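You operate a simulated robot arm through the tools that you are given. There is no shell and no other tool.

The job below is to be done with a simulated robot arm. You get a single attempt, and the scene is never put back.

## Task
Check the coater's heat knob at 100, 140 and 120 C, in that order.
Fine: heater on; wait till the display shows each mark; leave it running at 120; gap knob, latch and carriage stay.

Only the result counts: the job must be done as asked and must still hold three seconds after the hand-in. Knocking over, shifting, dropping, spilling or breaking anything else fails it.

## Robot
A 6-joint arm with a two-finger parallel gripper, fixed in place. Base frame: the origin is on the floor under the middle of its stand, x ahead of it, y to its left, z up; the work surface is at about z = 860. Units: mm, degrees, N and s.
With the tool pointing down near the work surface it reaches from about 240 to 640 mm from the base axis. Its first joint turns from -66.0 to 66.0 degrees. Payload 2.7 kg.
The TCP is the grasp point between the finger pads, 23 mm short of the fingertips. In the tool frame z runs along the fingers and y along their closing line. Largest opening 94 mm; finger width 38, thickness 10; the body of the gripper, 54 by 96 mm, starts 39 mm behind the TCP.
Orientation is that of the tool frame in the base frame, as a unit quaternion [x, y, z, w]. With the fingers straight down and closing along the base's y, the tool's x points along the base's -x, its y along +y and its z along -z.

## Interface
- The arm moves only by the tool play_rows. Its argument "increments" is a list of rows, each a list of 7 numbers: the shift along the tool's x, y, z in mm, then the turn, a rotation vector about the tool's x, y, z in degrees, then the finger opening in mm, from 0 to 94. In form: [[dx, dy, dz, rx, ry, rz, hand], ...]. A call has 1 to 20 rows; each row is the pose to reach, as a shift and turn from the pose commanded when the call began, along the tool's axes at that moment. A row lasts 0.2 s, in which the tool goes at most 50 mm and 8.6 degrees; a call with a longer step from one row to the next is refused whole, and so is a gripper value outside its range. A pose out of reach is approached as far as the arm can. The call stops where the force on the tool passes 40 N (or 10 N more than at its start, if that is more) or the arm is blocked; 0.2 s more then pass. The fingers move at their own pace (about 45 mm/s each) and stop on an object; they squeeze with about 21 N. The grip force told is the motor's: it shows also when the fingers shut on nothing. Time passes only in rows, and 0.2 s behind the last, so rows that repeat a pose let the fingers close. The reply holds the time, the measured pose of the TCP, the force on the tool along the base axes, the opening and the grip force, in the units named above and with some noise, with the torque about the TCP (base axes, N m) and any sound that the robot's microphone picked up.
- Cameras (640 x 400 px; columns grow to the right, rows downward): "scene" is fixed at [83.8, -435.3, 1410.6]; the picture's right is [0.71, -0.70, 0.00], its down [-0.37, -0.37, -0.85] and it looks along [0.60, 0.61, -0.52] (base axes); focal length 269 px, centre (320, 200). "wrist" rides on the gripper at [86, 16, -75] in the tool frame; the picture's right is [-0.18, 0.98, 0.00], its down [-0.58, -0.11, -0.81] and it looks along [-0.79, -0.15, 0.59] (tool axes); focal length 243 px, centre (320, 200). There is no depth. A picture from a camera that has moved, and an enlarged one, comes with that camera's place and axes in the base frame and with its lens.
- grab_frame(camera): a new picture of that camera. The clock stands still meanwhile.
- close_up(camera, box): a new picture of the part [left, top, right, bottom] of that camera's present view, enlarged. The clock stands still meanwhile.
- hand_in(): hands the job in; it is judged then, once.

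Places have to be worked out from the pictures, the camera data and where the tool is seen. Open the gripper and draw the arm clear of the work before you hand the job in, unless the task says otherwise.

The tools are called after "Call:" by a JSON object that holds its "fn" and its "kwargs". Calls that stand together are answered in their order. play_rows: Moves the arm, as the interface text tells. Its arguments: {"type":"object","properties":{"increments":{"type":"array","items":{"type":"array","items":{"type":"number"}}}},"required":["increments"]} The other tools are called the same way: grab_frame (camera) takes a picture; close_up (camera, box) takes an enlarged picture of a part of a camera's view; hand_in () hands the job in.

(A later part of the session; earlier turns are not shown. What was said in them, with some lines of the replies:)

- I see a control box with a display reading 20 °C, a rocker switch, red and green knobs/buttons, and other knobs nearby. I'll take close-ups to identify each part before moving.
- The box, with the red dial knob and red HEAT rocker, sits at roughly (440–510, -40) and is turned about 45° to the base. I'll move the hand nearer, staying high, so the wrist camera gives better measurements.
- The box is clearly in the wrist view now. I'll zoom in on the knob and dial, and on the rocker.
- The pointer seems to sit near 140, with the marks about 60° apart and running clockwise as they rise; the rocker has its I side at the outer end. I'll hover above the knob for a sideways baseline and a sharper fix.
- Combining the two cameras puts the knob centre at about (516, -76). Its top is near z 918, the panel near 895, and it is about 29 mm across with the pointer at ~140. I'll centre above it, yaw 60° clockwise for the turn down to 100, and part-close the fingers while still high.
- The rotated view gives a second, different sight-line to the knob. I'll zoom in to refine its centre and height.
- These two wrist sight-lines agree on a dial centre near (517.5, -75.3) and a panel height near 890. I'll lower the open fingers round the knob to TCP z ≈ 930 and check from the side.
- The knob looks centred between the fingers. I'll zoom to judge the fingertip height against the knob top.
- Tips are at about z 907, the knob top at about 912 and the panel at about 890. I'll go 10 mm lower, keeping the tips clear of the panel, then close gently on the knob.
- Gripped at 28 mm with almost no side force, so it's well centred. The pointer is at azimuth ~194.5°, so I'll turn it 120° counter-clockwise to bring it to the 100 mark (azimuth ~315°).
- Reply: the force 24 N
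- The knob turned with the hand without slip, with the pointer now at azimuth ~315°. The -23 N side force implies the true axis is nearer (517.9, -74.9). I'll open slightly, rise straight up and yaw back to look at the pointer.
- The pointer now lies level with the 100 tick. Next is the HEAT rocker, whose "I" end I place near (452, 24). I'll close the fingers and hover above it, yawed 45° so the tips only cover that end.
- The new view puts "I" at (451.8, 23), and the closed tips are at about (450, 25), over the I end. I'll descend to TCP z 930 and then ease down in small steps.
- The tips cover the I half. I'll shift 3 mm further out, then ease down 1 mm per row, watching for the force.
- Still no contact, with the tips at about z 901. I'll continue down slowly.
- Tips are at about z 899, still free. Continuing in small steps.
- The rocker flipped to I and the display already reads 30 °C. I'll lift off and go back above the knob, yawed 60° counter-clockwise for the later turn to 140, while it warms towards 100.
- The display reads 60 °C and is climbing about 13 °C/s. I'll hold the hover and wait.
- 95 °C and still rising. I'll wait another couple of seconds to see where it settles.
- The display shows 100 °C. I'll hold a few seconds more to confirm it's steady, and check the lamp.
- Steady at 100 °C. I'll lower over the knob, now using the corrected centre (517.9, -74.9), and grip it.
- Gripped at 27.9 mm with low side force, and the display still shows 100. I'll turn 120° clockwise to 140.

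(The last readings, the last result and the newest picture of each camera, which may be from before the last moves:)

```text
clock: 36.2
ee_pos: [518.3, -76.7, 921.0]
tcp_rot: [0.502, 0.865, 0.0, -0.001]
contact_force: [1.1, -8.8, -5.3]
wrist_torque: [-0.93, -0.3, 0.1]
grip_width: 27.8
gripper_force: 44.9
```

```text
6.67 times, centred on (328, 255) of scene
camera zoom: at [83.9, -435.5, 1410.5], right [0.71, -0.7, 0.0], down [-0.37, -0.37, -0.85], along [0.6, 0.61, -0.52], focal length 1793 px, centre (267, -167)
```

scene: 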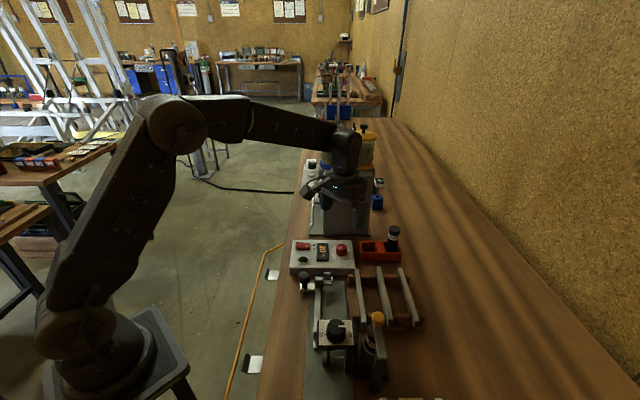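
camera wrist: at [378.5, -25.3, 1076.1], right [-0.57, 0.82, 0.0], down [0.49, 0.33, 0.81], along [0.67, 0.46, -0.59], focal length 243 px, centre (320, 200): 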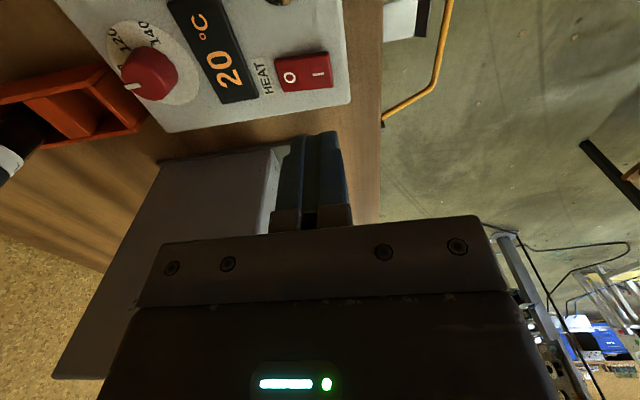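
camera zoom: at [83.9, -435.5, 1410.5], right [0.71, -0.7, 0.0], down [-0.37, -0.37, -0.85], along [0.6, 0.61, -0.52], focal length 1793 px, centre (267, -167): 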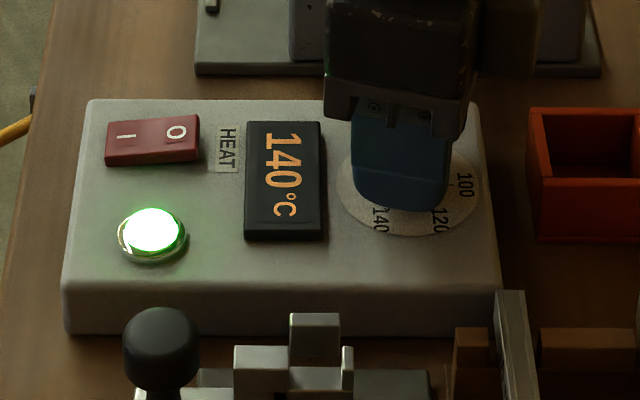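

The display already reads 140 °C and the green lamp has lit. I'll hold a few seconds to confirm that it settles there.

Call:
{"fn": "play_rows", "kwargs": {"increments": [[0, 0, 0, 0, 0, 0, 20], [0, 0, 0, 0, 0, 0, 20], [0, 0, 0, 0, 0, 0, 20], [0, 0, 0, 0, 0, 0, 20], [0, 0, 0, 0, 0, 0, 20], [0, 0, 0, 0, 0, 0, 20], [0, 0, 0, 0, 0, 0, 20], [0, 0, 0, 0, 0, 0, 20], [0, 0, 0, 0, 0, 0, 20], [0, 0, 0, 0, 0, 0, 20], [0, 0, 0, 0, 0, 0, 20], [0, 0, 0, 0, 0, 0, 20], [0, 0, 0, 0, 0, 0, 20], [0, 0, 0, 0, 0, 0, 20], [0, 0, 0, 0, 0, 0, 20]]}}

Call:
{"fn": "close_up", "kwargs": {"camera": "scene", "box": [280, 225, 376, 285]}}

```text
clock: 39.4
ee_pos: [518.2, -76.1, 921.9]
tcp_rot: [0.501, 0.865, 0.002, 0.001]
contact_force: [-3.0, -16.0, 0.6]
wrist_torque: [-0.31, 0.11, -0.02]
grip_width: 28.0
gripper_force: 44.6
```

```text
6.67 times, centred on (328, 255) of scene
camera zoom: at [83.7, -435.7, 1410.5], right [0.71, -0.7, 0.0], down [-0.37, -0.37, -0.85], along [0.6, 0.61, -0.52], focal length 1793 px, centre (267, -167)
```

zoom: 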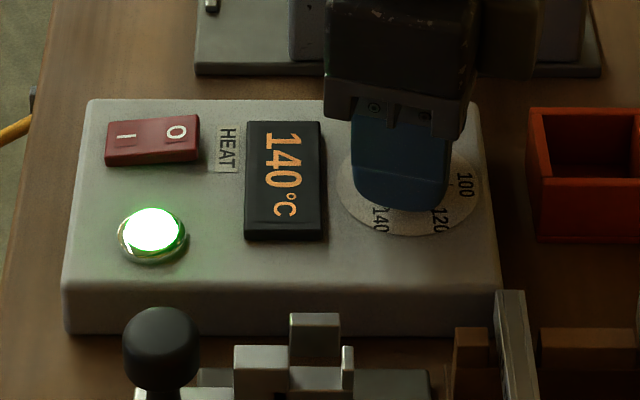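

Steady at 140 °C with the same grip. I'll turn 60° counter-clockwise to 120.

Call:
{"fn": "play_rows", "kwargs": {"increments": [[0, 0, 0, 0, 0, -8, 20], [0, 0, 0, 0, 0, -16, 20], [0, 0, 0, 0, 0, -24, 20], [0, 0, 0, 0, 0, -32, 20], [0, 0, 0, 0, 0, -40, 20], [0, 0, 0, 0, 0, -48, 20], [0, 0, 0, 0, 0, -55, 20], [0, 0, 0, 0, 0, -60, 20], [0, 0, 0, 0, 0, -60, 20], [0, 0, 0, 0, 0, -60, 20]]}}

Call:
{"fn": "close_up", "kwargs": {"camera": "scene", "box": [280, 225, 376, 285]}}

Call:
{"fn": "close_up", "kwargs": {"camera": "wrist", "box": [200, 70, 440, 220]}}

```text
clock: 41.6
ee_pos: [519.5, -75.5, 921.3]
tcp_rot: [0.0, 1.0, -0.001, 0.001]
contact_force: [2.8, -12.8, -4.4]
wrist_torque: [-0.3, -0.83, 0.02]
grip_width: 27.7
gripper_force: 45.4
```

```text
6.67 times, centred on (328, 255) of scene
camera zoom: at [83.9, -435.6, 1410.5], right [0.71, -0.7, 0.0], down [-0.37, -0.37, -0.85], along [0.6, 0.61, -0.52], focal length 1793 px, centre (267, -167)
```

zoom: 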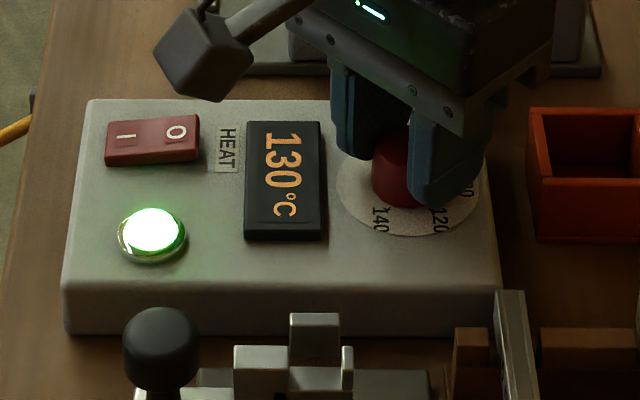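

```text
2.67 times, centred on (320, 145) of wrist
camera zoom: at [433.1, -59.9, 995.9], right [0.18, 0.98, 0.0], down [0.58, -0.11, 0.81], along [0.79, -0.15, -0.59], focal length 647 px, centre (320, 347)
```

zoom: 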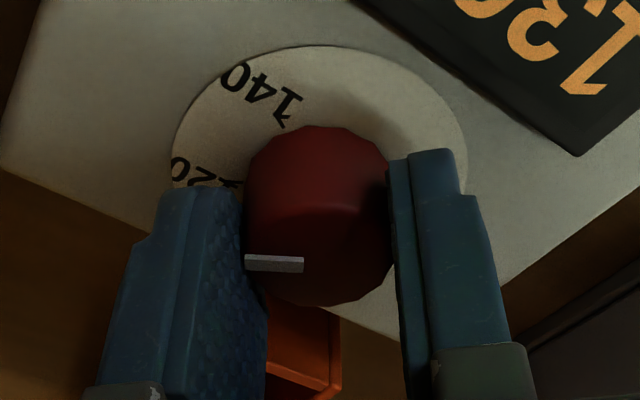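

The display is falling through 130 °C. I'll keep holding the knob and wait for it to reach 120.

Call:
{"fn": "play_rows", "kwargs": {"increments": [[0, 0, 0, 0, 0, 0, 20], [0, 0, 0, 0, 0, 0, 20], [0, 0, 0, 0, 0, 0, 20], [0, 0, 0, 0, 0, 0, 20], [0, 0, 0, 0, 0, 0, 20], [0, 0, 0, 0, 0, 0, 20], [0, 0, 0, 0, 0, 0, 20], [0, 0, 0, 0, 0, 0, 20], [0, 0, 0, 0, 0, 0, 20], [0, 0, 0, 0, 0, 0, 20], [0, 0, 0, 0, 0, 0, 20], [0, 0, 0, 0, 0, 0, 20], [0, 0, 0, 0, 0, 0, 20], [0, 0, 0, 0, 0, 0, 20], [0, 0, 0, 0, 0, 0, 20]]}}

Call:
{"fn": "close_up", "kwargs": {"camera": "scene", "box": [280, 225, 376, 285]}}

```text
clock: 44.8
ee_pos: [518.5, -76.1, 920.2]
tcp_rot: [0.0, 1.0, 0.0, 0.001]
contact_force: [6.5, -9.5, -0.7]
wrist_torque: [-0.23, -0.11, -0.03]
grip_width: 27.9
gripper_force: 45.3
```

```text
6.67 times, centred on (328, 255) of scene
camera zoom: at [84.0, -435.5, 1410.5], right [0.71, -0.7, 0.0], down [-0.37, -0.37, -0.85], along [0.6, 0.61, -0.52], focal length 1793 px, centre (267, -167)
```

zoom: 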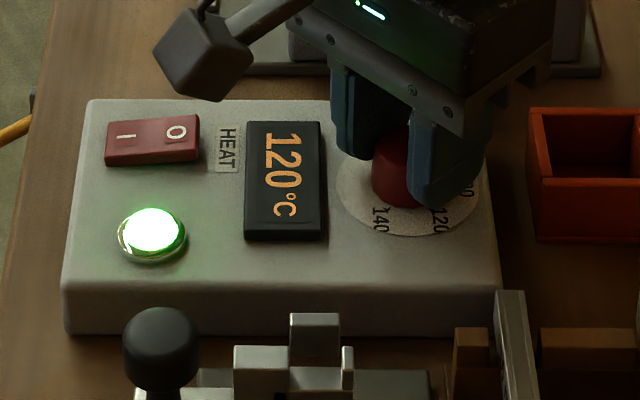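

120 °C is reached. I'll release the knob, lift straight up, and move back clear of the work to check the pointer and display.

Call:
{"fn": "play_rows", "kwargs": {"increments": [[0, 0, 0, 0, 0, 0, 32], [0, 0, 0, 0, 0, 0, 38], [0, 0, 0, 0, 0, 0, 38], [0, 0, -8, 0, 0, 0, 38], [0, 0, -25, 0, 0, 0, 38], [0, 0, -55, 0, 0, 0, 38], [0, 0, -100, 0, 0, 0, 38], [0, 0, -145, 0, 0, 0, 60], [0, 0, -185, 0, 0, 0, 80], [25, 0, -200, 0, 0, 0, 94], [60, 0, -215, 0, 0, 0, 94], [95, 0, -230, 0, 0, 0, 94], [130, 0, -240, 0, 0, 0, 94], [130, 0, -240, 0, 0, 0, 94]]}}

Call:
{"fn": "close_up", "kwargs": {"camera": "scene", "box": [280, 225, 376, 285]}}

Call:
{"fn": "grab_frame", "kwargs": {"camera": "scene"}}

Call:
{"fn": "close_up", "kwargs": {"camera": "scene", "box": [320, 235, 368, 265]}}

```text
clock: 47.8
ee_pos: [387.2, -75.1, 1161.5]
tcp_rot: [0.001, 1.0, 0.0, 0.001]
contact_force: [-0.4, 0.4, 0.2]
wrist_torque: [-0.01, -0.01, -0.04]
grip_width: 93.8
gripper_force: 0.1
```

```text
6.67 times, centred on (328, 255) of scene
camera zoom: at [83.8, -435.3, 1410.6], right [0.71, -0.7, 0.0], down [-0.37, -0.37, -0.85], along [0.6, 0.61, -0.52], focal length 1793 px, centre (267, -167)
```

zoom: 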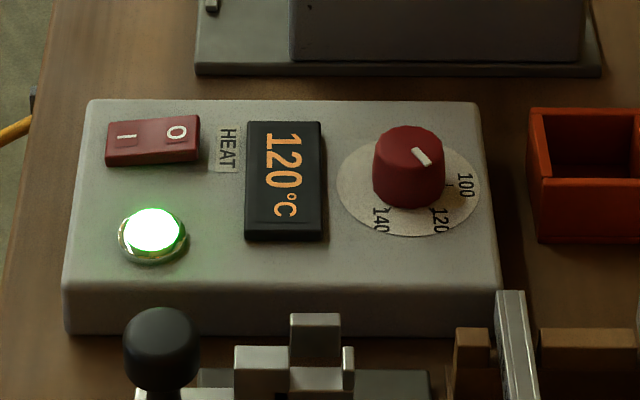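

```text
taken
```

scene: 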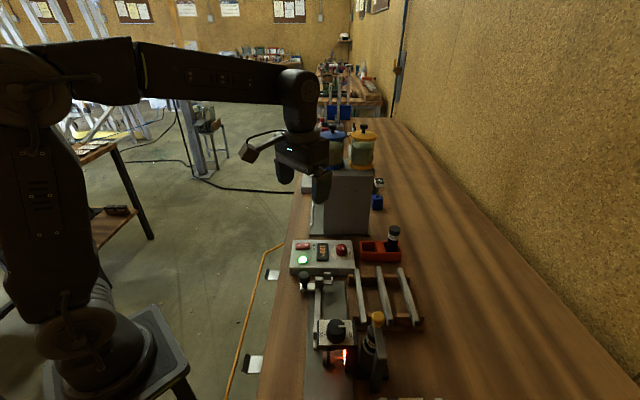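

```text
13.33 times, centred on (344, 250) of scene
camera zoom: at [83.8, -435.3, 1410.6], right [0.71, -0.7, 0.0], down [-0.37, -0.37, -0.85], along [0.6, 0.61, -0.52], focal length 3587 px, centre (0, -467)
```

zoom: 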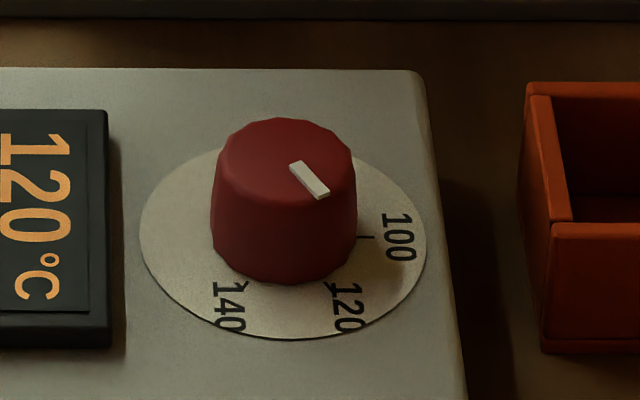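

The pointer is on 120, the display shows 120 °C, the heater is on and the arm is clear. I'll wait a few seconds to confirm it holds and check the carriage, gap knob and latch.

Call:
{"fn": "play_rows", "kwargs": {"increments": [[0, 0, 0, 0, 0, 0, 94], [0, 0, 0, 0, 0, 0, 94], [0, 0, 0, 0, 0, 0, 94], [0, 0, 0, 0, 0, 0, 94], [0, 0, 0, 0, 0, 0, 94], [0, 0, 0, 0, 0, 0, 94], [0, 0, 0, 0, 0, 0, 94], [0, 0, 0, 0, 0, 0, 94], [0, 0, 0, 0, 0, 0, 94], [0, 0, 0, 0, 0, 0, 94], [0, 0, 0, 0, 0, 0, 94], [0, 0, 0, 0, 0, 0, 94], [0, 0, 0, 0, 0, 0, 94], [0, 0, 0, 0, 0, 0, 94], [0, 0, 0, 0, 0, 0, 94]]}}

Call:
{"fn": "close_up", "kwargs": {"camera": "scene", "box": [280, 225, 376, 285]}}

Call:
{"fn": "close_up", "kwargs": {"camera": "scene", "box": [280, 300, 440, 400]}}

```text
clock: 51.0
ee_pos: [388.2, -74.7, 1161.3]
tcp_rot: [0.001, 1.0, 0.0, 0.0]
contact_force: [0.1, 0.0, -0.1]
wrist_torque: [-0.02, 0.02, -0.01]
grip_width: 94.2
gripper_force: 0.0
```

```text
6.67 times, centred on (328, 255) of scene
camera zoom: at [83.8, -435.3, 1410.6], right [0.71, -0.7, 0.0], down [-0.37, -0.37, -0.85], along [0.6, 0.61, -0.52], focal length 1793 px, centre (267, -167)
```

zoom: 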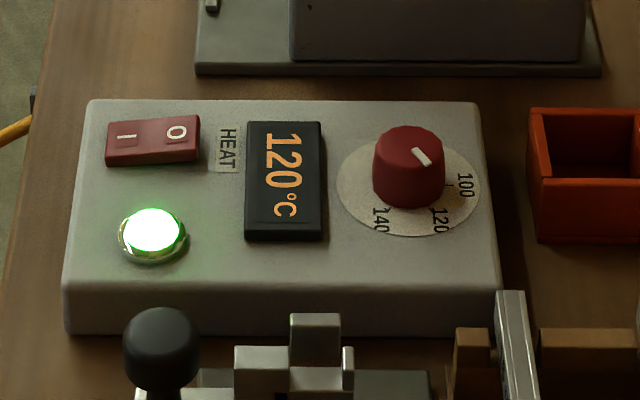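

```text
4.00 times, centred on (360, 350) of scene
camera zoom: at [83.8, -435.3, 1410.6], right [0.71, -0.7, 0.0], down [-0.37, -0.37, -0.85], along [0.6, 0.61, -0.52], focal length 1076 px, centre (160, -400)
```

zoom: 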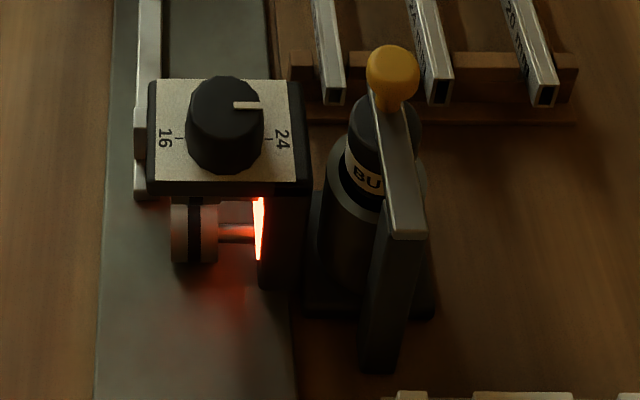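

The display holds at 120 °C with the rocker on I and the pointer on 120. The gap knob, latch and carriage look unchanged, the gripper is open and the arm is clear, so I'm handing in.

Call:
{"fn": "hand_in", "kwargs": {}}

```text
The job is handed in.
```

The heat knob check is done. I set it to 100, then 140, then 120 °C, and waited at each until the display showed that mark and held steady.

| Mark | Display | Held at | Green lamp |
|---|---|---|---|
| 100 | 100 °C | 27–33 s | off |
| 140 | 140 °C | 36–39 s | lit |
| 120 | 120 °C | from 45 s on | lit |

- **Heater:** I set the knob to 100 before switching it on. The HEAT rocker is still on I, running at 120 °C, and the display was still at 120 when I handed in.
- **Left alone:** The gap knob, latch and carriage look the same as at the start. I didn't touch or move anything except the heat knob and the rocker.
- **Arm:** The gripper is open and the arm is drawn back clear of the coater.
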